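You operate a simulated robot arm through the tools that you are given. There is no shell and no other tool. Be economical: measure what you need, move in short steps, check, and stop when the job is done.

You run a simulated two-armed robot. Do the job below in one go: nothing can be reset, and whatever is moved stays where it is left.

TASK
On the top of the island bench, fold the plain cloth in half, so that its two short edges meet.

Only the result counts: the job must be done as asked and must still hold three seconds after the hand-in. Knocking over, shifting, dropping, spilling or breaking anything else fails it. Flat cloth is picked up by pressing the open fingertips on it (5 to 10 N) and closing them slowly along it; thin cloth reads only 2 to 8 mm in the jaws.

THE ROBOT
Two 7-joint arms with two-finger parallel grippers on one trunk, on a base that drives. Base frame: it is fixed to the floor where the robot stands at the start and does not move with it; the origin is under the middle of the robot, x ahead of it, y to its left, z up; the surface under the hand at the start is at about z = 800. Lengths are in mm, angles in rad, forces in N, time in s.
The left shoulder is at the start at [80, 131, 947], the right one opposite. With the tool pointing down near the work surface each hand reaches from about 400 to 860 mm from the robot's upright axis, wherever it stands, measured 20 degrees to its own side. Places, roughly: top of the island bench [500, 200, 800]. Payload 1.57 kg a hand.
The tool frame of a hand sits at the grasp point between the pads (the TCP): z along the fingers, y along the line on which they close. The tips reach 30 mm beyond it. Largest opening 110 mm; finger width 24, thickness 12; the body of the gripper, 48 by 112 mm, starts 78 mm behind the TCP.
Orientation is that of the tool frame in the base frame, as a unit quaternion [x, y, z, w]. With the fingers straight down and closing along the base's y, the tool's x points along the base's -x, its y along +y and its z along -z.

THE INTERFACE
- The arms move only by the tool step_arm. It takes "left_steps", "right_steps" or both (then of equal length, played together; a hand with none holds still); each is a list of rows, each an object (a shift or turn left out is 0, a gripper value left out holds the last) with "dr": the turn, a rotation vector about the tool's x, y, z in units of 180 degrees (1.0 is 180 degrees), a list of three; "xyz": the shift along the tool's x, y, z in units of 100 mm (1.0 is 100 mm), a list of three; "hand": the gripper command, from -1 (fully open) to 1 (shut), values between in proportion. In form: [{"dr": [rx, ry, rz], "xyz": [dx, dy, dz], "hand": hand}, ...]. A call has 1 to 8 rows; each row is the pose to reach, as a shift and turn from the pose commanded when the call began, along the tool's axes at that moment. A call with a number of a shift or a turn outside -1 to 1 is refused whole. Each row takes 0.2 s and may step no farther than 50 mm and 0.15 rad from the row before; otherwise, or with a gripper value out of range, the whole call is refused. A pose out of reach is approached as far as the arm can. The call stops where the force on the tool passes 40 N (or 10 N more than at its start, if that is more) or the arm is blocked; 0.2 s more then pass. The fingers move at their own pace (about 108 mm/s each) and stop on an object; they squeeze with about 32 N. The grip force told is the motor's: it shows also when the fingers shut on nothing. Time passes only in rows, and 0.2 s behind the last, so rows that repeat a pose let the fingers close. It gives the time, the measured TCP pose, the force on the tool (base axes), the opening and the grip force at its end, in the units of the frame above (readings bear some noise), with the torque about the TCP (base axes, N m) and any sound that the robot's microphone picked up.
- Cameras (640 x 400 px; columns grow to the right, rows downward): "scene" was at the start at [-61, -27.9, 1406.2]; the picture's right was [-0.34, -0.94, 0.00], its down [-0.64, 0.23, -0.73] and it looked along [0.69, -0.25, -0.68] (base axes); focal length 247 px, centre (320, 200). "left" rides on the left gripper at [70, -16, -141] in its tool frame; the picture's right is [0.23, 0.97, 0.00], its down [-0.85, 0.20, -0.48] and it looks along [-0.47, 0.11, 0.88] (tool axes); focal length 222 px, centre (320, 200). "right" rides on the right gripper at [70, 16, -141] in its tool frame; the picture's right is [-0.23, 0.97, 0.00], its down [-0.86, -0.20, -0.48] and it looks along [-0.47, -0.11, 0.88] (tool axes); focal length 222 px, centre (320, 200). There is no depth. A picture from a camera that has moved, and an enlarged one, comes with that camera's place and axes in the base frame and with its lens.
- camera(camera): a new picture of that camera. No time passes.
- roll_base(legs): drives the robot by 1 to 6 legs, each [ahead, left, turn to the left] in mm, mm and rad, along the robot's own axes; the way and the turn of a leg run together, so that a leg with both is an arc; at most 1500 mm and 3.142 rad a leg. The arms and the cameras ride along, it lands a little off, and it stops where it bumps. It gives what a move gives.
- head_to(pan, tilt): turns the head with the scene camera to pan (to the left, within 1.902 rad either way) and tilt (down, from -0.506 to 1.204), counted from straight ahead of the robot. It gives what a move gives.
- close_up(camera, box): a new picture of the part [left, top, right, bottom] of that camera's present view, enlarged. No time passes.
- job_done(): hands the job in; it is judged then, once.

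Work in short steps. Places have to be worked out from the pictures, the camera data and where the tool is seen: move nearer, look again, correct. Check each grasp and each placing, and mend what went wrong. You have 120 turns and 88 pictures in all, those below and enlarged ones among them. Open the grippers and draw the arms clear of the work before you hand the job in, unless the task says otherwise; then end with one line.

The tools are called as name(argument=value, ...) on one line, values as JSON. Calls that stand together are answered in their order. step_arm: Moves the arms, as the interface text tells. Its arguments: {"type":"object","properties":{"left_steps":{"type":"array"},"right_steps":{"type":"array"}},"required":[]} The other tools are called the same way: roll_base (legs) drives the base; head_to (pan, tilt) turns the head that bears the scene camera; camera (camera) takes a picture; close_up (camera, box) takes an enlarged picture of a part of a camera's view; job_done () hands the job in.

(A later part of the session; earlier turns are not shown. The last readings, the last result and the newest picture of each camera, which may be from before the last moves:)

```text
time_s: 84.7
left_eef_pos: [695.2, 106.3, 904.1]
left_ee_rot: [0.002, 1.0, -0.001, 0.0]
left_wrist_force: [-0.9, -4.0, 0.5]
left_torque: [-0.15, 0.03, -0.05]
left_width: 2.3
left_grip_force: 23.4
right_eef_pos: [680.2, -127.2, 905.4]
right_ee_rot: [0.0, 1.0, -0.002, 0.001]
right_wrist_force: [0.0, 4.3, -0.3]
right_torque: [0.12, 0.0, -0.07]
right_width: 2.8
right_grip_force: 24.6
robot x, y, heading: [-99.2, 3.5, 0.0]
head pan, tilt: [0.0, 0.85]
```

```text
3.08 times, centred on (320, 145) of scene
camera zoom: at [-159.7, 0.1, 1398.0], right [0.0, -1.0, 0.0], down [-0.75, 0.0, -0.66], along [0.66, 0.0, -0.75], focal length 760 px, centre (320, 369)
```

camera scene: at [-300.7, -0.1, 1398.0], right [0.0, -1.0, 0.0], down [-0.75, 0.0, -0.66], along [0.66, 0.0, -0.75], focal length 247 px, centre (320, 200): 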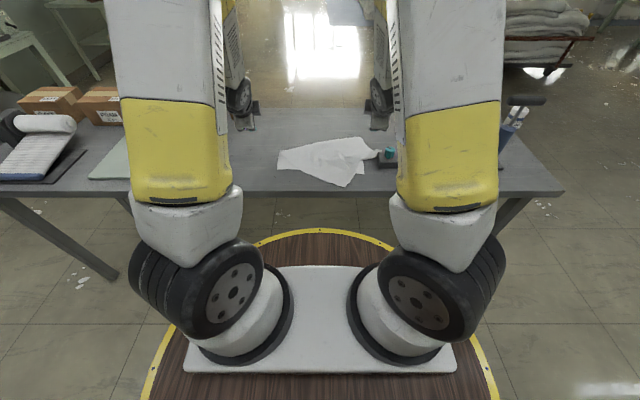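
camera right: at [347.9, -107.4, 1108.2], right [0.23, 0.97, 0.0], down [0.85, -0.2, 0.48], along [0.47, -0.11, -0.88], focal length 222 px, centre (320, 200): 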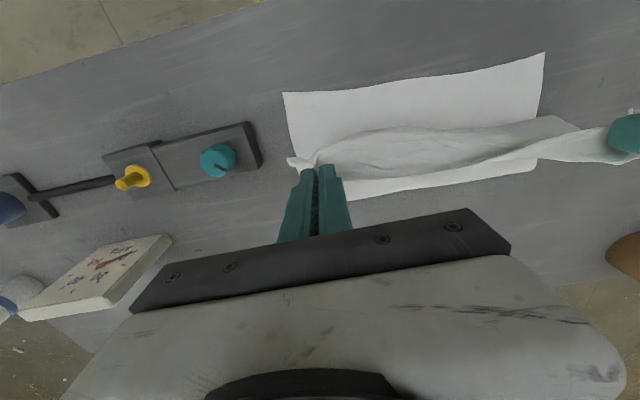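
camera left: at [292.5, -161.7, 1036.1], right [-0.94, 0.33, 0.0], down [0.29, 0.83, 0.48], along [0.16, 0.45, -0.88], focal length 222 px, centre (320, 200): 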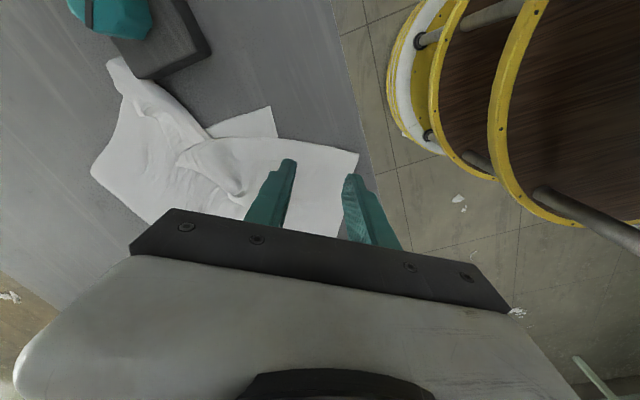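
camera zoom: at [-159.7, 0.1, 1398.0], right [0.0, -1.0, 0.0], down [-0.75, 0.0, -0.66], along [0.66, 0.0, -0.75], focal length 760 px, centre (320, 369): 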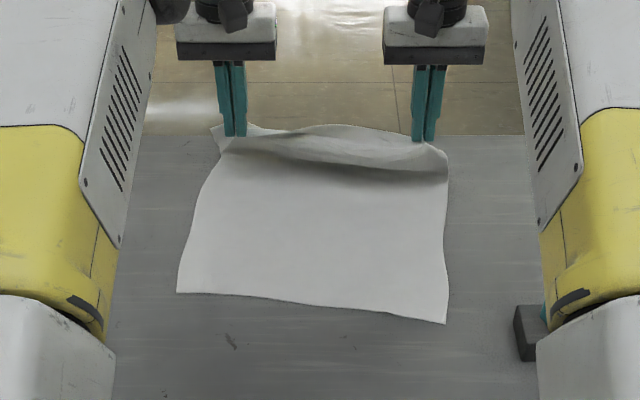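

While rolling forward the whole cloth shifted: its near edge is now at (485,165)–(434,−141), still well on the bench, and the fold is already past the hands at x≈730. I'll draw the edge back low, along the cloth's axis.

step_arm(left_steps=[{"xyz": [0.1, 0.02, 0.2]}, {"xyz": [0.3, 0.05, 0.25]}, {"xyz": [0.5, 0.07, 0.25]}, {"xyz": [0.7, 0.09, 0.25]}, {"xyz": [0.95, 0.11, 0.25]}], right_steps=[{"xyz": [0.1, 0.02, 0.2]}, {"xyz": [0.3, 0.05, 0.25]}, {"xyz": [0.5, 0.08, 0.25]}, {"xyz": [0.72, 0.1, 0.25]}, {"xyz": [0.98, 0.13, 0.25]}])

close_up(camera="scene", box=[216, 80, 424, 210])

```text
time_s: 85.9
left_eef_pos: [599.2, 115.5, 879.7]
left_ee_rot: [0.001, 1.0, -0.001, -0.001]
left_wrist_force: [0.0, -1.8, -0.4]
left_torque: [-0.05, 0.02, 0.0]
left_width: 2.3
left_grip_force: 23.8
right_eef_pos: [581.5, -112.7, 880.4]
right_ee_rot: [0.0, 1.0, -0.001, 0.0]
right_wrist_force: [1.2, 1.6, -0.1]
right_torque: [0.03, 0.02, -0.04]
right_width: 2.7
right_grip_force: 24.2
robot x, y, heading: [-97.6, -1.2, -0.004]
head pan, tilt: [0.0, 0.85]
```

```text
3.08 times, centred on (320, 145) of scene
camera zoom: at [-159.3, 0.0, 1398.0], right [0.0, -1.0, 0.0], down [-0.75, 0.0, -0.66], along [0.66, 0.0, -0.75], focal length 760 px, centre (320, 369)
```

zoom: 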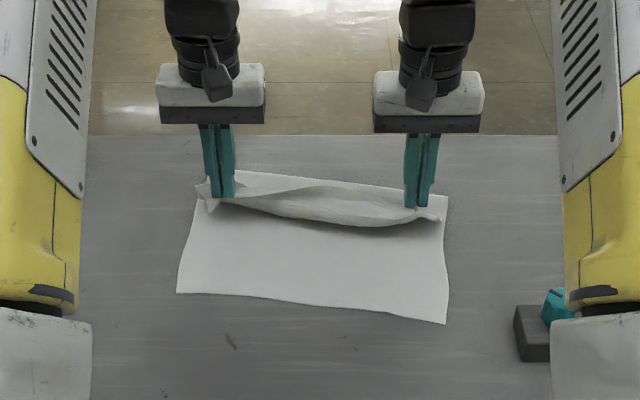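

The roll works: the near edge is unmoved and the top layer trails straight, with the fold line square to the cloth. Continuing the low draw.

step_arm(left_steps=[{"xyz": [0.2, 0.02, 0.02]}, {"xyz": [0.4, 0.04, 0.05]}, {"xyz": [0.6, 0.06, 0.1]}, {"xyz": [0.85, 0.09, 0.15]}], right_steps=[{"xyz": [0.22, 0.02, 0.02]}, {"xyz": [0.44, 0.04, 0.05]}, {"xyz": [0.66, 0.06, 0.1]}, {"xyz": [0.92, 0.09, 0.15]}])

close_up(camera="scene", box=[232, 100, 392, 200])

```text
time_s: 86.9
left_eef_pos: [515.6, 125.2, 864.0]
left_ee_rot: [0.001, 1.0, -0.001, -0.001]
left_wrist_force: [-0.5, -1.9, -1.1]
left_torque: [-0.03, 0.03, 0.0]
left_width: 2.4
left_grip_force: 23.8
right_eef_pos: [489.2, -101.9, 865.8]
right_ee_rot: [0.0, 1.0, -0.001, 0.001]
right_wrist_force: [0.8, 2.5, 1.1]
right_torque: [0.08, 0.01, -0.03]
right_width: 2.6
right_grip_force: 23.8
robot x, y, heading: [-100.4, 1.0, 0.006]
head pan, tilt: [0.0, 0.85]
```

```text
4.00 times, centred on (312, 150) of scene
camera zoom: at [-159.5, 0.0, 1398.0], right [0.0, -1.0, 0.0], down [-0.75, 0.0, -0.66], along [0.66, 0.0, -0.75], focal length 989 px, centre (352, 400)
```

zoom: 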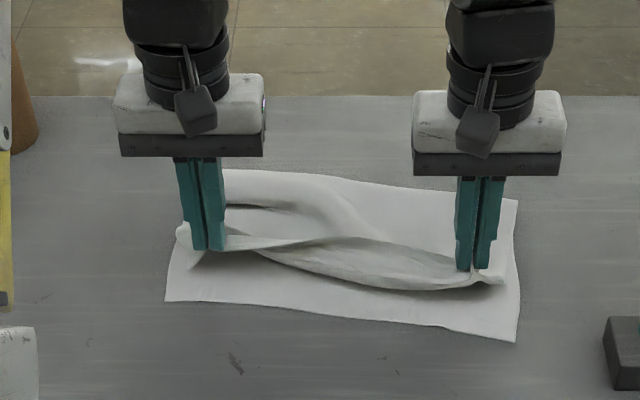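

The fold line is at about 677 left and 628 right, close to target. I'll lower the edge onto the near edge.

step_arm(left_steps=[{"xyz": [0.1, 0.01, 0.08]}, {"xyz": [0.2, 0.02, 0.16]}, {"xyz": [0.34, 0.03, 0.27]}, {"xyz": [0.36, 0.04, 0.27]}], right_steps=[{"xyz": [0.1, 0.0, 0.08]}, {"xyz": [0.2, 0.0, 0.16]}, {"xyz": [0.34, 0.0, 0.28]}, {"xyz": [0.36, 0.0, 0.28]}])

close_up(camera="scene", box=[232, 100, 392, 200])

```text
time_s: 87.9
left_eef_pos: [478.0, 128.8, 838.2]
left_ee_rot: [0.002, 1.0, 0.0, 0.0]
left_wrist_force: [-1.3, -6.3, 1.1]
left_torque: [-0.17, 0.01, -0.08]
left_width: 2.7
left_grip_force: 24.0
right_eef_pos: [453.9, -102.8, 836.9]
right_ee_rot: [0.0, 1.0, -0.001, 0.001]
right_wrist_force: [0.1, 5.9, 0.5]
right_torque: [0.17, -0.05, -0.05]
right_width: 2.9
right_grip_force: 23.8
robot x, y, heading: [-97.1, 0.9, 0.005]
head pan, tilt: [0.0, 0.85]
```

```text
4.00 times, centred on (312, 150) of scene
camera zoom: at [-159.8, 0.1, 1397.9], right [0.0, -1.0, 0.0], down [-0.75, 0.0, -0.66], along [0.66, 0.0, -0.75], focal length 989 px, centre (352, 400)
```

zoom: 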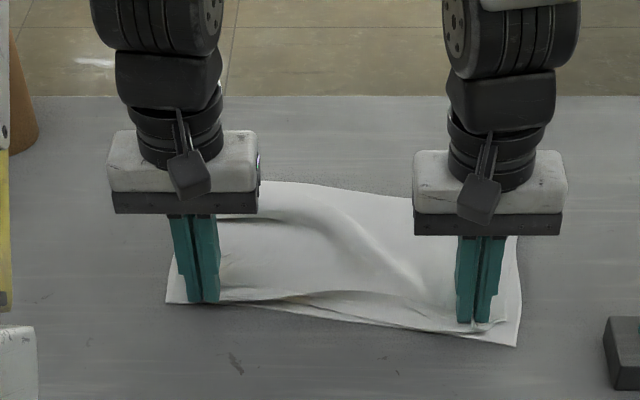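

The edge lies almost exactly on the near edge. I'll nudge the right 8 mm nearer, touch down and open slowly.

step_arm(left_steps=[{"xyz": [0.01, 0, 0.03], "hand": 1}, {"xyz": [0.02, 0, 0.05], "hand": 1}, {"xyz": [0.02, 0, 0.05], "hand": 0.92}, {"xyz": [0.02, 0, 0.05], "hand": 0.84}, {"xyz": [0.02, 0, 0.05], "hand": 0.74}, {"xyz": [0.02, 0, 0.05], "hand": 0.64}, {"xyz": [0.02, 0, 0.05], "hand": 0.54}, {"xyz": [0.02, 0, 0.04], "hand": 0.44}], right_steps=[{"xyz": [0.05, 0, 0.01], "hand": 1}, {"xyz": [0.1, 0, 0.04], "hand": 1}, {"xyz": [0.1, 0, 0.04], "hand": 0.92}, {"xyz": [0.1, 0, 0.04], "hand": 0.84}, {"xyz": [0.1, 0, 0.04], "hand": 0.74}, {"xyz": [0.1, 0, 0.04], "hand": 0.64}, {"xyz": [0.1, 0, 0.04], "hand": 0.54}, {"xyz": [0.1, 0, 0.03], "hand": 0.44}])

step_arm(left_steps=[{"xyz": [0, 0, -0.01], "hand": 0.35}, {"xyz": [0, 0, -0.01], "hand": 0.27}, {"xyz": [0, 0, -0.2], "hand": 0.27}, {"xyz": [0, 0, -0.6], "hand": 0.27}, {"xyz": [-0.2, 0.2, -1.0], "hand": 0.27}], right_steps=[{"xyz": [0, 0, -0.01], "hand": 0.35}, {"xyz": [0, 0, -0.01], "hand": 0.27}, {"xyz": [0, 0, -0.2], "hand": 0.27}, {"xyz": [0, 0, -0.6], "hand": 0.27}, {"xyz": [-0.2, -0.2, -1.0], "hand": 0.27}])

close_up(camera="scene", box=[256, 110, 384, 190])

```text
time_s: 89.7
left_eef_pos: [475.4, 130.4, 833.1]
left_ee_rot: [0.002, 1.0, 0.0, -0.002]
left_wrist_force: [0.9, 0.6, 2.8]
left_torque: [-0.02, -0.02, 0.02]
left_width: 28.7
left_grip_force: 0.1
right_eef_pos: [442.3, -104.0, 834.9]
right_ee_rot: [0.0, 1.0, 0.0, 0.0]
right_wrist_force: [-0.4, -1.1, 1.0]
right_torque: [-0.02, 0.02, -0.01]
right_width: 30.4
right_grip_force: 0.1
robot x, y, heading: [-98.7, 3.7, 0.005]
head pan, tilt: [0.0, 0.85]
```

```text
time_s: 90.9
left_eef_pos: [495.2, 151.0, 936.1]
left_ee_rot: [0.001, 1.0, 0.0, 0.0]
left_wrist_force: [1.1, -0.2, -1.3]
left_torque: [0.01, 0.02, 0.01]
left_width: 40.2
left_grip_force: 0.0
right_eef_pos: [463.1, -120.6, 935.2]
right_ee_rot: [0.0, 1.0, -0.001, 0.0]
right_wrist_force: [-0.5, 0.1, 0.2]
right_torque: [0.04, 0.01, -0.01]
right_width: 40.1
right_grip_force: 0.1
robot x, y, heading: [-98.9, -1.2, 0.004]
head pan, tilt: [0.0, 0.85]
```

```text
5.00 times, centred on (320, 150) of scene
camera zoom: at [-159.6, 0.1, 1398.0], right [0.0, -1.0, 0.0], down [-0.75, 0.0, -0.66], along [0.66, 0.0, -0.75], focal length 1236 px, centre (320, 450)
```

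zoom: 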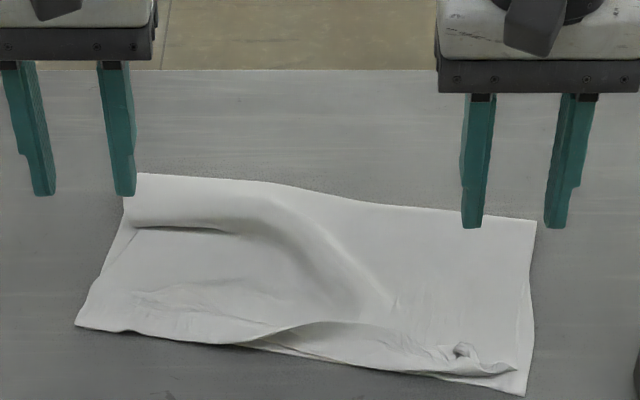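

Both edges now lie together, with a small curl at the right corner and a soft ridge. I'll inspect the near edge closely.

close_up(camera="scene", box=[320, 165, 368, 195])

close_up(camera="scene", box=[266, 155, 322, 190])

```text
13.33 times, centred on (344, 180) of scene
camera zoom: at [-159.6, 0.1, 1398.0], right [0.0, -1.0, 0.0], down [-0.75, 0.0, -0.66], along [0.66, 0.0, -0.75], focal length 3295 px, centre (0, 467)
```

zoom: 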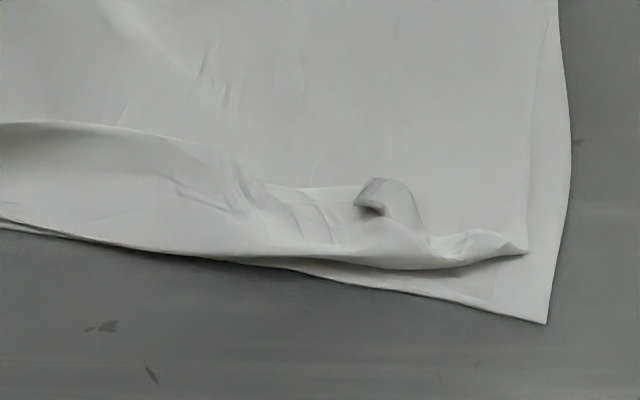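

```text
11.43 times, centred on (294, 172) of scene
camera zoom: at [-159.6, 0.1, 1398.0], right [0.0, -1.0, 0.0], down [-0.75, 0.0, -0.66], along [0.66, 0.0, -0.75], focal length 2825 px, centre (617, 514)
```

zoom: 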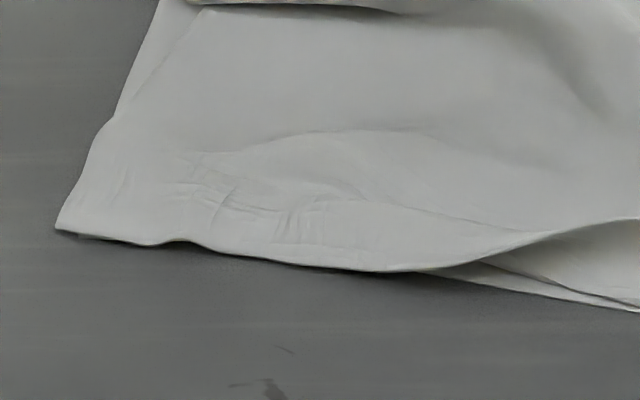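

The left half is aligned within about 5 mm. On the right half the top edge is still rolled back 26–40 mm, with the edge at about (463,−75). I'll pinch just that edge with the right hand and unroll it toward the near side.

step_arm(right_steps=[{"xyz": [0, 0.2, 0.3], "dr": [0, 0, 0.035]}, {"xyz": [0.01, 0.4, 0.6], "dr": [0, 0, 0.07]}, {"xyz": [0.01, 0.46, 0.85], "dr": [0, 0, 0.1]}, {"xyz": [0.01, 0.46, 0.85], "dr": [0, 0, 0.1]}])

close_up(camera="right", box=[200, 80, 440, 230])

```text
time_s: 91.9
left_eef_pos: [496.3, 151.3, 934.8]
left_ee_rot: [0.002, 1.0, -0.001, -0.001]
left_wrist_force: [-0.6, 0.9, 0.8]
left_torque: [0.01, -0.03, 0.01]
left_width: 40.0
left_grip_force: 0.0
right_eef_pos: [462.4, -75.1, 848.6]
right_ee_rot: [0.157, 0.988, -0.001, 0.0]
right_wrist_force: [-0.9, -0.4, 0.5]
right_torque: [0.01, 0.02, 0.03]
right_width: 39.9
right_grip_force: 0.0
robot x, y, heading: [-100.1, -3.9, 0.001]
head pan, tilt: [0.0, 0.85]
```

```text
2.67 times, centred on (320, 155) of right
camera zoom: at [399.7, -37.3, 990.8], right [0.52, 0.86, 0.0], down [0.75, -0.45, 0.48], along [0.41, -0.25, -0.88], focal length 592 px, centre (320, 320)
```

zoom: 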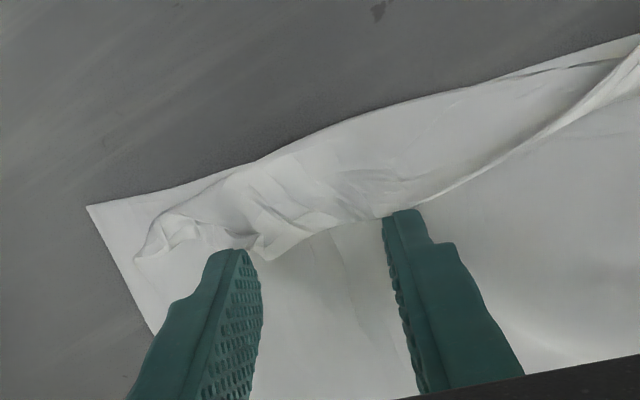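

The flap edge is at (458,−73), so I'll shift 6 mm nearer, lower and pinch.

step_arm(right_steps=[{"xyz": [0.06, 0, 0.06]}, {"xyz": [0.06, 0, 0.13]}, {"xyz": [0.06, 0, 0.145]}, {"xyz": [0.06, 0, 0.155]}])

```text
time_s: 92.9
left_eef_pos: [496.4, 152.8, 935.9]
left_ee_rot: [0.002, 1.0, 0.0, -0.001]
left_wrist_force: [-0.5, 0.1, -0.1]
left_torque: [-0.03, -0.01, -0.03]
left_width: 40.2
left_grip_force: 0.1
right_eef_pos: [456.7, -75.6, 834.0]
right_ee_rot: [0.156, 0.988, -0.001, 0.001]
right_wrist_force: [-0.4, 0.1, 4.9]
right_torque: [-0.08, 0.07, -0.03]
right_width: 40.0
right_grip_force: 0.0
robot x, y, heading: [-99.7, -0.3, 0.002]
head pan, tilt: [0.0, 0.85]
```

step_arm(right_steps=[{"xyz": [0, 0, 0.007], "hand": 0.34}, {"xyz": [0, 0, 0.007], "hand": 0.41}, {"xyz": [0, 0, 0.007], "hand": 0.48}, {"xyz": [0, 0, 0.007], "hand": 0.55}, {"xyz": [0, 0, 0.007], "hand": 0.62}, {"xyz": [0, 0, 0.007], "hand": 0.69}, {"xyz": [0, 0, 0.007], "hand": 0.76}, {"xyz": [0, 0, 0.007], "hand": 0.83}])

step_arm(right_steps=[{"hand": 0.9}, {"hand": 0.96}, {"hand": 1}, {"hand": 1}])

```text
time_s: 94.7
left_eef_pos: [495.7, 152.9, 936.4]
left_ee_rot: [0.002, 1.0, 0.001, -0.001]
left_wrist_force: [0.7, -0.1, -0.9]
left_torque: [0.02, 0.0, 0.0]
left_width: 40.4
left_grip_force: 0.0
right_eef_pos: [456.2, -74.3, 833.3]
right_ee_rot: [0.157, 0.988, -0.001, 0.001]
right_wrist_force: [0.3, -1.9, 16.6]
right_torque: [-0.14, 0.11, 0.01]
right_width: 10.2
right_grip_force: 0.7
robot x, y, heading: [-101.2, 1.2, -0.0]
head pan, tilt: [0.0, 0.85]
```

```text
time_s: 95.7
left_eef_pos: [494.3, 151.8, 935.8]
left_ee_rot: [0.002, 1.0, 0.0, -0.001]
left_wrist_force: [0.5, -0.2, 0.2]
left_torque: [0.04, 0.01, -0.01]
left_width: 40.3
left_grip_force: 0.1
right_eef_pos: [456.0, -74.5, 833.4]
right_ee_rot: [0.157, 0.988, -0.002, 0.0]
right_wrist_force: [1.0, -1.5, 18.0]
right_torque: [-0.1, 0.05, 0.02]
right_width: 2.2
right_grip_force: 24.2
robot x, y, heading: [-100.2, 3.2, 0.007]
head pan, tilt: [0.0, 0.85]
```

Gripped (2.2 mm). I'll lift, carry it over the near edge and lay it on bare bench, fingers tilted, so the flap unrolls; then I can regrasp it the right way round.

step_arm(right_steps=[{"xyz": [0, 0, -0.3], "hand": 1}, {"xyz": [0.2, -0.03, -0.4], "dr": [0, -0.04, 0]}, {"xyz": [0.4, -0.06, -0.4], "dr": [0, -0.08, 0]}, {"xyz": [0.62, -0.1, -0.35], "dr": [0, -0.12, 0]}, {"xyz": [0.65, -0.1, -0.2], "dr": [0, -0.16, 0]}, {"xyz": [0.68, -0.1, -0.05], "dr": [0, -0.2, 0]}, {"xyz": [0.68, -0.1, -0.01], "dr": [0, -0.2, 0]}, {"xyz": [0.68, -0.1, -0.01], "dr": [0, -0.2, 0]}])

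step_arm(right_steps=[{"hand": 0.9}, {"hand": 0.8}, {"hand": 0.65}, {"hand": 0.5}, {"hand": 0.35}, {"hand": 0.27}])

step_arm(right_steps=[{"xyz": [0.0, 0, -0.2]}, {"xyz": [0, 0, -0.5]}, {"xyz": [-0.3, 0, -0.8], "dr": [0, 0.04, 0]}, {"xyz": [-0.5, 0, -0.9], "dr": [0, 0.08, 0]}, {"xyz": [-0.5, 0, -0.9], "dr": [0, 0.12, 0]}, {"xyz": [-0.5, 0, -0.9], "dr": [0, 0.16, 0]}, {"xyz": [-0.5, 0, -0.9], "dr": [0, 0.2, 0]}])

close_up(camera="scene", box=[256, 115, 384, 195])

```text
time_s: 97.5
left_eef_pos: [494.9, 165.6, 932.5]
left_ee_rot: [-0.011, 1.0, -0.001, -0.004]
left_wrist_force: [0.5, -0.5, 0.0]
left_torque: [0.02, 0.03, -0.01]
left_width: 40.3
left_grip_force: 0.0
right_eef_pos: [399.6, -61.6, 854.3]
right_ee_rot: [0.171, 0.933, -0.024, 0.315]
right_wrist_force: [0.1, 0.2, -0.1]
right_torque: [-0.01, 0.0, 0.02]
right_width: 2.1
right_grip_force: 24.5
robot x, y, heading: [-98.1, 3.3, 0.003]
head pan, tilt: [0.0, 0.85]
```

```text
time_s: 98.9
left_eef_pos: [493.7, 166.9, 932.0]
left_ee_rot: [-0.013, 1.0, 0.0, -0.003]
left_wrist_force: [0.2, 0.5, 0.6]
left_torque: [-0.03, -0.01, 0.04]
left_width: 40.0
left_grip_force: 0.1
right_eef_pos: [399.6, -59.7, 853.2]
right_ee_rot: [0.171, 0.933, -0.025, 0.316]
right_wrist_force: [-0.1, -0.4, 0.3]
right_torque: [-0.02, 0.03, 0.0]
right_width: 40.0
right_grip_force: 0.1
robot x, y, heading: [-99.6, -1.6, 0.001]
head pan, tilt: [0.0, 0.85]
```

```text
time_s: 100.5
left_eef_pos: [495.4, 152.5, 935.3]
left_ee_rot: [0.001, 1.0, 0.001, 0.0]
left_wrist_force: [0.6, 0.0, -0.6]
left_torque: [-0.02, -0.03, -0.02]
left_width: 40.3
left_grip_force: 0.1
right_eef_pos: [377.0, -59.1, 937.0]
right_ee_rot: [0.156, 0.988, -0.001, 0.0]
right_wrist_force: [-0.8, -0.3, -0.4]
right_torque: [0.0, -0.01, -0.01]
right_width: 40.1
right_grip_force: 0.1
right hand out of reach, approached as far as the arm can: row 2
robot x, y, heading: [-98.6, 0.4, 0.001]
head pan, tilt: [0.0, 0.85]
```

```text
5.00 times, centred on (320, 155) of scene
camera zoom: at [-160.1, 0.2, 1397.9], right [0.0, -1.0, 0.0], down [-0.75, 0.0, -0.66], along [0.66, 0.0, -0.75], focal length 1236 px, centre (320, 425)
```

zoom: 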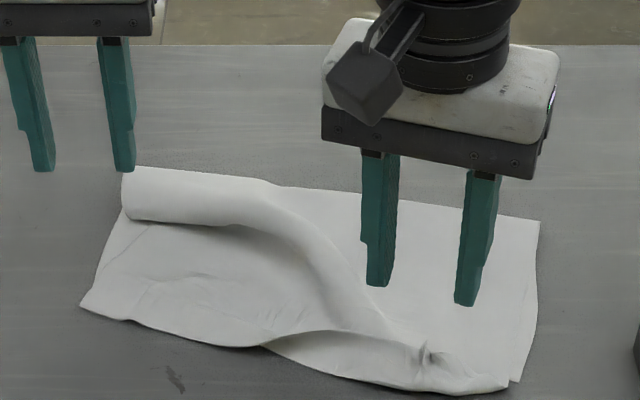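

The flap is only partly unrolled. I'll look closely at the right near corner before regrasping.

close_up(camera="scene", box=[308, 170, 364, 205])

```text
11.43 times, centred on (336, 188) of scene
camera zoom: at [-160.1, 0.2, 1397.9], right [0.0, -1.0, 0.0], down [-0.75, 0.0, -0.66], along [0.66, 0.0, -0.75], focal length 2825 px, centre (137, 343)
```

zoom: 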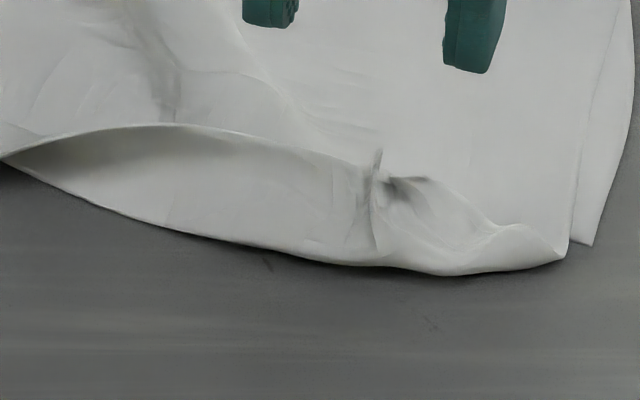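

The flap's edge lies at about (428,−75), and the arm had run out of inner reach. I'll roll the base back 120 mm for room, then regrasp that edge with the right hand by the measured position.

roll_base(legs=[[-120, 0, 0]])

step_arm(left_steps=[{"xyz": [0, 0.25, 0]}, {"xyz": [0, 0.5, 0]}, {"xyz": [0, 0.5, 0]}], right_steps=[{"xyz": [-0.4, 0.09, 0]}, {"xyz": [-0.8, 0.18, 0]}, {"xyz": [-0.82, 0.183, 0]}])

```text
time_s: 101.7
left_eef_pos: [376.0, 152.1, 935.4]
left_ee_rot: [0.001, 1.0, 0.0, -0.001]
left_wrist_force: [-0.5, 0.5, -1.8]
left_torque: [0.02, 0.0, 0.0]
left_width: 40.2
left_grip_force: 0.2
right_eef_pos: [258.1, -59.5, 936.4]
right_ee_rot: [0.156, 0.988, -0.001, 0.001]
right_wrist_force: [-0.7, -0.6, -0.4]
right_torque: [-0.01, -0.02, -0.02]
right_width: 40.2
right_grip_force: 0.1
robot x, y, heading: [-220.7, 1.9, 0.004]
head pan, tilt: [0.0, 0.85]
```

```text
time_s: 102.5
left_eef_pos: [376.2, 201.1, 934.5]
left_ee_rot: [0.001, 1.0, 0.0, 0.0]
left_wrist_force: [0.3, 0.1, -0.5]
left_torque: [-0.02, 0.02, 0.01]
left_width: 40.1
left_grip_force: 0.1
right_eef_pos: [343.7, -67.1, 936.5]
right_ee_rot: [0.156, 0.988, -0.002, 0.001]
right_wrist_force: [1.3, 0.0, -0.7]
right_torque: [-0.03, 0.01, 0.01]
right_width: 40.3
right_grip_force: 0.1
robot x, y, heading: [-217.8, -1.9, 0.005]
head pan, tilt: [0.0, 0.85]
```

Now over the flap, descending to z≈846 with one check.

step_arm(right_steps=[{"xyz": [-0.4, 0.09, 0.2]}, {"xyz": [-0.785, 0.172, 0.4]}, {"xyz": [-0.785, 0.172, 0.85]}, {"xyz": [-0.785, 0.172, 0.9]}])

close_up(camera="right", box=[200, 80, 440, 230])

```text
time_s: 103.5
left_eef_pos: [375.5, 201.5, 935.1]
left_ee_rot: [0.001, 1.0, 0.0, -0.001]
left_wrist_force: [0.9, 0.1, 0.3]
left_torque: [-0.01, -0.03, 0.0]
left_width: 39.9
left_grip_force: 0.0
right_eef_pos: [422.9, -75.2, 847.1]
right_ee_rot: [0.156, 0.988, 0.0, 0.0]
right_wrist_force: [0.3, -0.7, 0.7]
right_torque: [-0.02, 0.0, -0.04]
right_width: 40.0
right_grip_force: 0.1
robot x, y, heading: [-218.7, 1.4, 0.002]
head pan, tilt: [0.0, 0.85]
```

```text
2.67 times, centred on (320, 155) of right
camera zoom: at [361.5, -36.7, 989.2], right [0.52, 0.86, 0.0], down [0.75, -0.45, 0.48], along [0.41, -0.25, -0.88], focal length 592 px, centre (320, 320)
```

zoom: 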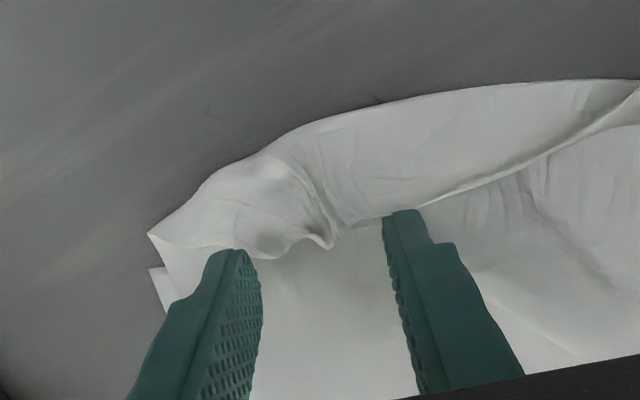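

Same arrangement as before, so I'll shift 6 mm nearer, lower to z≈833.5 and close.

step_arm(right_steps=[{"xyz": [0.07, 0, 0.06]}, {"xyz": [0.07, 0, 0.12]}, {"xyz": [0.07, 0, 0.135]}, {"xyz": [0.07, 0, 0.14]}])

step_arm(right_steps=[{"hand": 0.34}, {"hand": 0.41}, {"hand": 0.48}, {"hand": 0.55}, {"hand": 0.62}, {"hand": 0.69}, {"hand": 0.76}, {"hand": 0.83}])

step_arm(right_steps=[{"hand": 0.9}, {"hand": 0.96}, {"hand": 1}, {"hand": 1}])

```text
time_s: 104.5
left_eef_pos: [376.8, 203.3, 935.9]
left_ee_rot: [0.001, 1.0, 0.0, 0.0]
left_wrist_force: [0.9, -0.4, 0.1]
left_torque: [-0.03, -0.02, -0.01]
left_width: 40.5
left_grip_force: 0.0
right_eef_pos: [417.0, -73.3, 833.6]
right_ee_rot: [0.155, 0.988, -0.001, 0.001]
right_wrist_force: [-0.5, 0.4, 4.3]
right_torque: [0.01, 0.03, -0.01]
right_width: 39.8
right_grip_force: 0.1
robot x, y, heading: [-213.4, 3.9, 0.001]
head pan, tilt: [0.0, 0.85]
```

```text
time_s: 106.3
left_eef_pos: [375.3, 201.5, 936.4]
left_ee_rot: [0.0, 1.0, 0.0, -0.001]
left_wrist_force: [-0.3, 0.7, -0.3]
left_torque: [-0.01, 0.0, -0.03]
left_width: 40.4
left_grip_force: 0.0
right_eef_pos: [416.1, -73.9, 832.3]
right_ee_rot: [0.155, 0.988, -0.001, 0.0]
right_wrist_force: [0.3, 0.6, 6.9]
right_torque: [-0.01, -0.01, 0.01]
right_width: 9.5
right_grip_force: 0.2
robot x, y, heading: [-217.6, 1.9, 0.003]
head pan, tilt: [0.0, 0.85]
```

```text
time_s: 107.3
left_eef_pos: [376.2, 201.8, 936.1]
left_ee_rot: [0.001, 1.0, 0.0, -0.001]
left_wrist_force: [0.2, -0.1, 0.4]
left_torque: [0.01, -0.03, -0.03]
left_width: 40.2
left_grip_force: 0.1
right_eef_pos: [417.1, -72.8, 832.8]
right_ee_rot: [0.156, 0.988, -0.001, 0.0]
right_wrist_force: [-0.3, -0.9, 7.8]
right_torque: [-0.03, 0.07, 0.03]
right_width: 3.4
right_grip_force: 24.7
robot x, y, heading: [-217.2, 1.2, 0.003]
head pan, tilt: [0.0, 0.85]
```

Gripped (3.4 mm). I'll unroll it onto the bare bench with a tilt, this time with reach to spare, and release at table level.

step_arm(right_steps=[{"xyz": [0, 0, -0.3], "hand": 1}, {"xyz": [0.2, -0.03, -0.4], "dr": [0, -0.04, 0]}, {"xyz": [0.4, -0.06, -0.4], "dr": [0, -0.08, 0]}, {"xyz": [0.62, -0.1, -0.35], "dr": [0, -0.12, 0]}, {"xyz": [0.66, -0.1, -0.2], "dr": [0, -0.16, 0]}, {"xyz": [0.68, -0.1, -0.06], "dr": [0, -0.2, 0]}, {"xyz": [0.7, -0.1, -0.015], "dr": [0, -0.2, 0]}, {"xyz": [0.72, -0.1, -0.01], "dr": [0, -0.2, 0]}])

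```text
time_s: 109.1
left_eef_pos: [375.7, 203.2, 935.8]
left_ee_rot: [0.0, 1.0, 0.0, -0.001]
left_wrist_force: [0.2, 0.0, -0.6]
left_torque: [0.0, 0.01, 0.01]
left_width: 40.4
left_grip_force: 0.0
right_eef_pos: [345.8, -60.2, 834.1]
right_ee_rot: [0.149, 0.939, -0.049, 0.306]
right_wrist_force: [0.7, 0.4, 3.4]
right_torque: [-0.05, -0.05, 0.0]
right_width: 2.9
right_grip_force: 24.3
robot x, y, heading: [-215.2, 2.1, 0.002]
head pan, tilt: [0.0, 0.85]
```

Touching the bench at 3.4 N. I'll open slowly, withdraw backward-up, straighten the wrist and look.

step_arm(right_steps=[{"hand": 0.92}, {"hand": 0.82}, {"hand": 0.7}, {"hand": 0.58}, {"hand": 0.45}, {"hand": 0.33}, {"hand": 0.27}])

step_arm(right_steps=[{"xyz": [-0.15, 0, -0.15], "dr": [0, 0.02, 0]}, {"xyz": [-0.35, 0, -0.3], "dr": [0, 0.05, 0]}, {"xyz": [-0.6, 0, -0.45], "dr": [0, 0.09, 0]}, {"xyz": [-0.8, 0, -0.55], "dr": [0, 0.13, 0]}, {"xyz": [-0.8, 0, -0.55], "dr": [0, 0.17, 0]}, {"xyz": [-0.8, 0, -0.55], "dr": [0, 0.2, 0]}])

close_up(camera="scene", box=[248, 110, 392, 200])

```text
time_s: 110.7
left_eef_pos: [376.7, 202.7, 934.6]
left_ee_rot: [0.0, 1.0, 0.0, -0.001]
left_wrist_force: [-0.5, 0.0, -0.8]
left_torque: [0.03, 0.01, -0.02]
left_width: 40.2
left_grip_force: 0.0
right_eef_pos: [344.2, -60.6, 834.6]
right_ee_rot: [0.148, 0.939, -0.048, 0.306]
right_wrist_force: [-0.4, 0.4, 0.8]
right_torque: [0.0, -0.04, 0.0]
right_width: 39.7
right_grip_force: 0.1
robot x, y, heading: [-219.1, -3.8, 0.006]
head pan, tilt: [0.0, 0.85]
```

```text
time_s: 112.1
left_eef_pos: [376.0, 202.3, 935.4]
left_ee_rot: [0.0, 1.0, 0.0, -0.001]
left_wrist_force: [-0.1, -0.3, 0.4]
left_torque: [-0.04, -0.02, 0.0]
left_width: 40.1
left_grip_force: 0.1
right_eef_pos: [374.2, -71.2, 925.6]
right_ee_rot: [0.156, 0.988, -0.001, 0.0]
right_wrist_force: [0.2, 0.0, 0.2]
right_torque: [-0.01, -0.01, 0.02]
right_width: 40.2
right_grip_force: 0.1
robot x, y, heading: [-215.9, 0.2, 0.002]
head pan, tilt: [0.0, 0.85]
```

```text
4.44 times, centred on (320, 155) of scene
camera zoom: at [-278.7, -0.1, 1397.9], right [0.0, -1.0, 0.0], down [-0.75, 0.0, -0.66], along [0.66, 0.0, -0.75], focal length 1098 px, centre (320, 400)
```

zoom: 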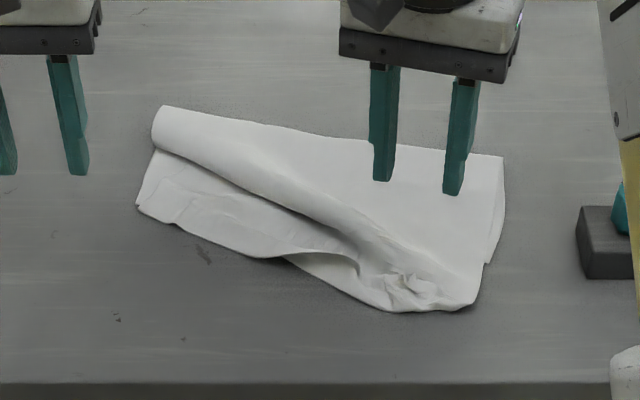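

The flap fell back again because this pinch orientation flips it. New plan: hold the right flap with the jaws closing across it (neutral orientation), the left edge with the proven grip, and redo a lower roll. First I'll roll the base forward 100 mm and turn the wrists.

roll_base(legs=[[100, 0, 0]])

step_arm(left_steps=[{"dr": [0, 0, 0.04]}, {"dr": [0, 0, 0.08]}, {"dr": [0, 0, 0.12]}, {"dr": [0, 0, 0.15]}, {"dr": [0, 0, 0.15]}, {"dr": [0, 0, 0.15]}, {"dr": [0, 0, 0.15]}, {"dr": [0, 0, 0.15]}], right_steps=[{"dr": [0, 0, -0.045], "hand": 0.56}, {"dr": [0, 0, -0.09]}, {"dr": [0, 0, -0.135]}, {"dr": [0, 0, -0.18]}, {"dr": [0, 0, -0.225]}, {"dr": [0, 0, -0.27]}, {"dr": [0, 0, -0.315]}, {"dr": [0, 0, -0.36]}])

step_arm(right_steps=[{"dr": [0, 0, -0.045]}, {"dr": [0, 0, -0.09]}, {"dr": [0, 0, -0.09]}])

```text
time_s: 113.3
left_eef_pos: [477.2, 200.9, 935.7]
left_ee_rot: [0.002, 1.0, 0.0, 0.0]
left_wrist_force: [-0.3, 0.3, 0.0]
left_torque: [0.01, 0.01, 0.04]
left_width: 40.2
left_grip_force: 0.0
right_eef_pos: [475.6, -70.9, 925.1]
right_ee_rot: [0.156, 0.988, 0.0, 0.001]
right_wrist_force: [0.3, -0.6, 0.4]
right_torque: [0.05, 0.01, 0.0]
right_width: 39.6
right_grip_force: 0.2
robot x, y, heading: [-113.2, 0.4, 0.001]
head pan, tilt: [0.0, 0.85]
```

```text
time_s: 115.1
left_eef_pos: [476.4, 202.4, 934.3]
left_ee_rot: [0.235, 0.972, -0.001, -0.001]
left_wrist_force: [-0.5, -0.4, -0.3]
left_torque: [-0.04, 0.0, 0.0]
left_width: 40.2
left_grip_force: 0.0
right_eef_pos: [476.4, -72.3, 925.1]
right_ee_rot: [-0.398, 0.917, -0.001, 0.0]
right_wrist_force: [-0.5, -0.8, -0.5]
right_torque: [0.01, 0.01, 0.0]
right_width: 24.3
right_grip_force: 0.0
robot x, y, heading: [-118.2, -0.8, 0.006]
head pan, tilt: [0.0, 0.85]
```

```text
time_s: 115.9
left_eef_pos: [477.7, 201.4, 935.6]
left_ee_rot: [0.235, 0.972, -0.001, -0.001]
left_wrist_force: [-0.3, -0.3, 0.1]
left_torque: [-0.01, 0.0, 0.0]
left_width: 40.3
left_grip_force: 0.1
right_eef_pos: [476.0, -70.6, 924.1]
right_ee_rot: [-0.524, 0.852, -0.001, -0.001]
right_wrist_force: [-0.1, 0.4, 0.4]
right_torque: [0.01, 0.01, -0.04]
right_width: 24.2
right_grip_force: 0.1
robot x, y, heading: [-117.9, 4.5, 0.0]
head pan, tilt: [0.0, 0.85]
```

Orientation set. Moving both over their grip points: left (456,123), right (362,−68).

step_arm(left_steps=[{"xyz": [-0.08, -0.4, 0]}, {"xyz": [-0.17, -0.8, 0]}, {"xyz": [-0.17, -0.8, 0.3]}], right_steps=[{"xyz": [0.16, 0.34, 0]}, {"xyz": [0.32, 0.68, 0]}, {"xyz": [0.49, 1.0, 0]}])

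step_arm(left_steps=[{"xyz": [0, 0, 0.3]}, {"xyz": [0, 0, 0.58]}, {"xyz": [0, 0, 0.58]}], right_steps=[{"xyz": [0, 0.03, 0.4]}, {"xyz": [0, 0.03, 0.75]}, {"xyz": [0, 0.03, 0.75]}])

camera(camera="right")

```text
time_s: 116.7
left_eef_pos: [455.4, 121.7, 904.6]
left_ee_rot: [0.236, 0.972, -0.001, -0.001]
left_wrist_force: [0.1, 0.1, -0.5]
left_torque: [0.02, 0.01, -0.01]
left_width: 40.0
left_grip_force: 0.0
right_eef_pos: [365.5, -70.8, 921.6]
right_ee_rot: [-0.523, 0.852, -0.001, 0.0]
right_wrist_force: [-0.4, 0.0, -1.0]
right_torque: [0.02, 0.01, 0.02]
right_width: 24.3
right_grip_force: 0.1
robot x, y, heading: [-122.3, 0.5, 0.004]
head pan, tilt: [0.0, 0.85]
```

```text
time_s: 117.5
left_eef_pos: [456.5, 121.7, 848.6]
left_ee_rot: [0.234, 0.972, 0.0, -0.001]
left_wrist_force: [-0.6, -0.4, 0.3]
left_torque: [0.01, -0.01, -0.03]
left_width: 40.2
left_grip_force: 0.0
right_eef_pos: [362.1, -67.8, 847.2]
right_ee_rot: [-0.523, 0.853, -0.001, 0.001]
right_wrist_force: [-1.0, 0.6, -0.2]
right_torque: [0.0, 0.01, -0.01]
right_width: 24.2
right_grip_force: 0.1
robot x, y, heading: [-115.5, 0.9, 0.003]
head pan, tilt: [0.0, 0.85]
```

```text
3 pictures are left
camera right: at [315.0, -120.9, 989.5], right [-0.76, 0.65, 0.0], down [0.57, 0.67, 0.48], along [0.31, 0.36, -0.88], focal length 222 px, centre (320, 200)
```

right: 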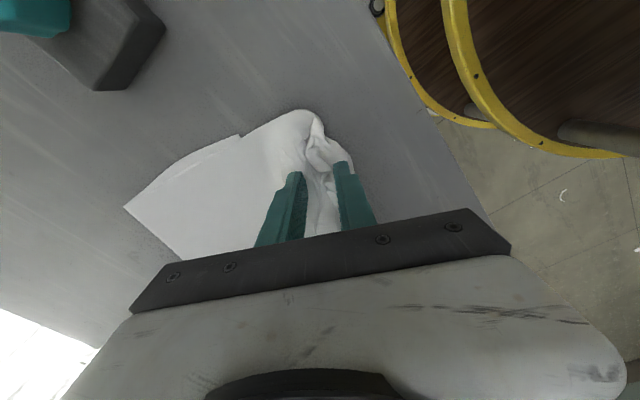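

The flap and tuft lie between the right fingers. Lowering both to contact.

step_arm(left_steps=[{"xyz": [0, 0, 0.08]}, {"xyz": [0, 0, 0.14]}, {"xyz": [0, 0, 0.15]}], right_steps=[{"xyz": [0, 0, 0.07]}, {"xyz": [0, 0, 0.125]}, {"xyz": [0, 0, 0.135]}])

```text
time_s: 118.3
left_eef_pos: [456.9, 121.2, 834.1]
left_ee_rot: [0.236, 0.972, -0.001, 0.0]
left_wrist_force: [0.7, 0.6, 0.3]
left_torque: [0.01, -0.05, 0.0]
left_width: 40.2
left_grip_force: 0.0
right_eef_pos: [361.1, -69.8, 834.8]
right_ee_rot: [-0.523, 0.853, 0.0, 0.001]
right_wrist_force: [1.0, -0.1, -0.4]
right_torque: [0.01, -0.03, 0.04]
right_width: 24.3
right_grip_force: 0.0
robot x, y, heading: [-117.4, -2.6, 0.001]
head pan, tilt: [0.0, 0.85]
```

step_arm(left_steps=[{"xyz": [0, 0, 0.015]}, {"xyz": [0, 0, 0.02]}], right_steps=[{"xyz": [0, 0, 0.015]}, {"xyz": [0, 0, 0.025]}])

```text
time_s: 118.9
left_eef_pos: [457.2, 121.3, 832.5]
left_ee_rot: [0.235, 0.972, 0.0, 0.001]
left_wrist_force: [-4.4, 1.2, 25.8]
left_torque: [0.5, -0.31, 0.13]
left_width: 39.6
left_grip_force: 0.0
right_eef_pos: [361.8, -68.2, 834.2]
right_ee_rot: [-0.523, 0.853, -0.001, 0.0]
right_wrist_force: [0.3, -0.8, 0.7]
right_torque: [-0.02, 0.0, 0.0]
right_width: 24.2
right_grip_force: 0.0
robot x, y, heading: [-113.3, -0.8, 0.001]
head pan, tilt: [0.0, 0.85]
```

The left is too firm and the right is barely touching. Trimming both.

step_arm(left_steps=[{"xyz": [0, 0, -0.01]}, {"xyz": [0, 0, -0.01]}], right_steps=[{"xyz": [0, 0, 0.01]}, {"xyz": [0, 0, 0.015]}])

```text
time_s: 119.5
left_eef_pos: [454.8, 122.4, 832.5]
left_ee_rot: [0.236, 0.972, 0.001, 0.001]
left_wrist_force: [0.8, 0.6, 25.3]
left_torque: [0.46, -0.47, -0.02]
left_width: 40.2
left_grip_force: 0.4
right_eef_pos: [362.9, -68.1, 833.4]
right_ee_rot: [-0.523, 0.853, -0.001, 0.001]
right_wrist_force: [0.2, -0.1, 2.6]
right_torque: [0.03, 0.03, 0.01]
right_width: 23.7
right_grip_force: 0.0
robot x, y, heading: [-114.6, 1.9, -0.0]
head pan, tilt: [0.0, 0.85]
```

step_arm(left_steps=[{"xyz": [0, 0, -0.01]}, {"xyz": [0, 0, -0.015]}], right_steps=[{"xyz": [0, 0, 0.01]}, {"xyz": [0, 0, 0.01]}])

```text
time_s: 120.1
left_eef_pos: [454.0, 121.7, 832.7]
left_ee_rot: [0.235, 0.972, -0.001, -0.002]
left_wrist_force: [1.6, -0.6, 6.7]
left_torque: [0.11, -0.23, 0.01]
left_width: 40.3
left_grip_force: 0.2
right_eef_pos: [362.9, -67.0, 832.5]
right_ee_rot: [-0.522, 0.853, -0.001, 0.001]
right_wrist_force: [-1.3, -2.1, 24.3]
right_torque: [0.29, 0.22, 0.07]
right_width: 24.1
right_grip_force: 0.1
robot x, y, heading: [-112.8, -0.1, 0.002]
head pan, tilt: [0.0, 0.85]
```

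Left at 6.7 N. I'll ease the right by 1 mm while closing both slowly.

step_arm(left_steps=[{"hand": 0.34}, {"hand": 0.42}, {"hand": 0.5}, {"hand": 0.58}, {"hand": 0.66}, {"hand": 0.74}, {"hand": 0.82}, {"hand": 0.9}], right_steps=[{"xyz": [0, 0, -0.008], "hand": 0.58}, {"xyz": [0, 0, -0.008], "hand": 0.62}, {"xyz": [0, 0, -0.008], "hand": 0.67}, {"xyz": [0, 0, -0.008], "hand": 0.72}, {"xyz": [0, 0, -0.008], "hand": 0.77}, {"xyz": [0, 0, -0.008], "hand": 0.82}, {"xyz": [0, 0, -0.008], "hand": 0.87}, {"xyz": [0, 0, -0.008], "hand": 0.92}])

step_arm(left_steps=[{"hand": 0.96}, {"hand": 1}, {"hand": 1}, {"hand": 1}], right_steps=[{"hand": 0.96}, {"hand": 1}, {"hand": 1}, {"hand": 1}])

```text
time_s: 121.9
left_eef_pos: [455.3, 122.0, 833.0]
left_ee_rot: [0.236, 0.972, 0.0, -0.001]
left_wrist_force: [-0.6, -0.8, 1.6]
left_torque: [0.0, 0.0, -0.01]
left_width: 5.8
left_grip_force: 0.1
right_eef_pos: [361.9, -68.0, 831.7]
right_ee_rot: [-0.522, 0.853, -0.001, 0.0]
right_wrist_force: [-0.8, 0.7, 26.5]
right_torque: [0.39, 0.02, 0.02]
right_width: 5.4
right_grip_force: 1.1
robot x, y, heading: [-117.2, 0.2, -0.001]
head pan, tilt: [0.0, 0.85]
```

```text
time_s: 122.9
left_eef_pos: [455.7, 121.7, 833.1]
left_ee_rot: [0.236, 0.972, -0.001, -0.001]
left_wrist_force: [-0.5, 1.1, 2.1]
left_torque: [0.02, -0.03, 0.03]
left_width: 2.7
left_grip_force: 24.2
right_eef_pos: [359.9, -68.0, 831.3]
right_ee_rot: [-0.523, 0.852, 0.0, 0.0]
right_wrist_force: [-4.0, 2.5, 29.5]
right_torque: [0.41, 0.11, 0.06]
right_width: 3.0
right_grip_force: 24.3
robot x, y, heading: [-116.4, -0.1, 0.002]
head pan, tilt: [0.0, 0.85]
```

Both hold (2.7 and 3.0 mm). I'll lift, square the wrists to the cloth's 15° yaw, and carry the edge forward along the cloth's axis, keeping it lower than before so the bottom layer isn't dragged.

step_arm(left_steps=[{"xyz": [0, 0, -0.3], "hand": 1}, {"xyz": [-0.13, 0.03, -0.55], "dr": [0, 0, -0.017]}, {"xyz": [-0.29, 0.06, -0.75], "dr": [0, 0, -0.034]}, {"xyz": [-0.47, 0.1, -0.9], "dr": [0, 0, -0.05]}, {"xyz": [-0.65, 0.14, -1.0], "dr": [0, 0, -0.066]}], right_steps=[{"xyz": [0, 0, -0.3], "hand": 1}, {"xyz": [-0.04, -0.2, -0.55], "dr": [0, 0, -0.017]}, {"xyz": [-0.1, -0.44, -0.75], "dr": [0, 0, -0.034]}, {"xyz": [-0.16, -0.71, -0.9], "dr": [0, 0, -0.05]}, {"xyz": [-0.22, -0.98, -1.0], "dr": [0, 0, -0.066]}])

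step_arm(left_steps=[{"xyz": [-0.28, 0, -0.05]}, {"xyz": [-0.56, 0, -0.1]}, {"xyz": [-0.85, 0, -0.1]}], right_steps=[{"xyz": [0, -0.32, -0.05]}, {"xyz": [0, -0.64, -0.1]}, {"xyz": [0, -0.97, -0.1]}])

step_arm(left_steps=[{"xyz": [-0.28, 0, 0.2]}, {"xyz": [-0.56, 0, 0.42]}, {"xyz": [-0.82, 0, 0.7]}, {"xyz": [-0.82, 0, 0.8]}], right_steps=[{"xyz": [0, -0.32, 0.2]}, {"xyz": [0, -0.64, 0.42]}, {"xyz": [0, -0.93, 0.7]}, {"xyz": [0, -0.93, 0.8]}])

close_up(camera="scene", box=[224, 90, 416, 210])

```text
time_s: 124.1
left_eef_pos: [520.3, 105.7, 932.7]
left_ee_rot: [0.133, 0.991, -0.002, -0.002]
left_wrist_force: [0.9, 0.1, -0.1]
left_torque: [0.0, -0.05, -0.02]
left_width: 2.4
left_grip_force: 23.8
right_eef_pos: [458.0, -93.4, 933.3]
right_ee_rot: [-0.608, 0.794, -0.002, -0.001]
right_wrist_force: [-0.1, 0.4, 0.3]
right_torque: [-0.03, -0.04, 0.0]
right_width: 2.5
right_grip_force: 23.8
robot x, y, heading: [-116.9, 3.3, 0.002]
head pan, tilt: [0.0, 0.85]
```

```text
time_s: 124.9
left_eef_pos: [602.8, 83.0, 945.2]
left_ee_rot: [0.132, 0.991, 0.0, -0.002]
left_wrist_force: [-0.7, 0.3, -0.5]
left_torque: [-0.01, -0.02, -0.04]
left_width: 2.6
left_grip_force: 23.6
right_eef_pos: [552.5, -118.1, 943.8]
right_ee_rot: [-0.607, 0.794, -0.001, 0.0]
right_wrist_force: [-0.5, 0.4, -0.2]
right_torque: [0.02, -0.06, -0.01]
right_width: 2.5
right_grip_force: 24.3
robot x, y, heading: [-119.7, -3.5, 0.001]
head pan, tilt: [0.0, 0.85]
```

```text
time_s: 125.9
left_eef_pos: [679.7, 63.8, 864.3]
left_ee_rot: [0.133, 0.991, 0.0, 0.0]
left_wrist_force: [-0.3, -0.2, 0.4]
left_torque: [0.03, -0.03, -0.03]
left_width: 2.6
left_grip_force: 23.6
right_eef_pos: [644.4, -143.2, 862.5]
right_ee_rot: [-0.607, 0.794, -0.001, 0.0]
right_wrist_force: [0.1, 0.2, 0.5]
right_torque: [0.06, -0.03, -0.05]
right_width: 2.6
right_grip_force: 23.7
robot x, y, heading: [-117.8, -0.4, -0.001]
head pan, tilt: [0.0, 0.85]
```

```text
3.33 times, centred on (320, 150) of scene
camera zoom: at [-177.7, 0.0, 1397.9], right [0.0, -1.0, 0.0], down [-0.75, 0.0, -0.66], along [0.66, 0.0, -0.75], focal length 824 px, centre (320, 367)
```

zoom: 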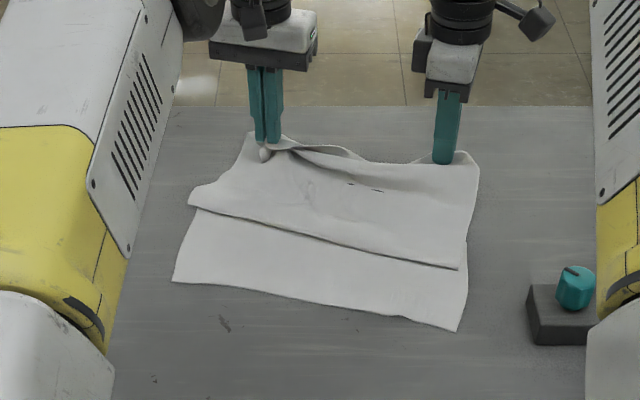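

A Z-pleat formed because the old roll didn't lift out. The bottom near edge is unmoved at (469,156)–(397,−138). I'll raise the edge high to pull the top layer out smooth, as worked before.

step_arm(left_steps=[{"xyz": [0.1, 0, -0.35]}, {"xyz": [0.25, 0, -0.7]}, {"xyz": [0.4, 0, -1.0]}], right_steps=[{"xyz": [0, 0.13, -0.35]}, {"xyz": [0, 0.3, -0.7]}, {"xyz": [0, 0.5, -1.0]}])

step_arm(left_steps=[{"xyz": [0.2, 0, -0.27]}, {"xyz": [0.43, 0, -0.54]}, {"xyz": [0.43, 0, -0.54]}], right_steps=[{"xyz": [0, 0.25, -0.27]}, {"xyz": [0, 0.52, -0.54]}, {"xyz": [0, 0.52, -0.54]}])

roll_base(legs=[[40, 0, 0]])

```text
time_s: 126.7
left_eef_pos: [643.1, 71.8, 963.7]
left_ee_rot: [0.133, 0.991, 0.0, -0.002]
left_wrist_force: [-0.1, -0.3, -1.0]
left_torque: [0.0, 0.05, -0.05]
left_width: 2.6
left_grip_force: 23.8
right_eef_pos: [593.2, -129.4, 960.5]
right_ee_rot: [-0.608, 0.794, -0.002, 0.0]
right_wrist_force: [0.5, 0.7, -0.1]
right_torque: [0.03, 0.04, -0.04]
right_width: 2.7
right_grip_force: 24.1
robot x, y, heading: [-117.2, -1.0, 0.005]
head pan, tilt: [0.0, 0.85]
```

```text
time_s: 127.5
left_eef_pos: [602.1, 82.8, 1017.2]
left_ee_rot: [0.132, 0.991, 0.0, -0.002]
left_wrist_force: [0.0, 0.5, -0.5]
left_torque: [0.01, 0.03, -0.02]
left_width: 2.9
left_grip_force: 23.5
right_eef_pos: [542.3, -116.2, 1015.4]
right_ee_rot: [-0.609, 0.793, -0.001, -0.001]
right_wrist_force: [-0.3, -0.4, 0.6]
right_torque: [0.02, -0.01, -0.02]
right_width: 2.5
right_grip_force: 24.1
robot x, y, heading: [-117.7, -1.3, 0.002]
head pan, tilt: [0.0, 0.85]
```

```text
time_s: 128.3
left_eef_pos: [642.8, 82.1, 1018.5]
left_ee_rot: [0.133, 0.991, -0.001, 0.0]
left_wrist_force: [-0.2, -0.2, 0.1]
left_torque: [-0.01, 0.01, 0.01]
left_width: 2.4
left_grip_force: 23.9
right_eef_pos: [584.3, -116.7, 1014.5]
right_ee_rot: [-0.608, 0.794, -0.002, 0.0]
right_wrist_force: [0.1, -0.1, -0.4]
right_torque: [0.02, 0.01, -0.01]
right_width: 2.5
right_grip_force: 24.3
robot x, y, heading: [-76.0, 2.8, 0.0]
head pan, tilt: [0.0, 0.85]
```

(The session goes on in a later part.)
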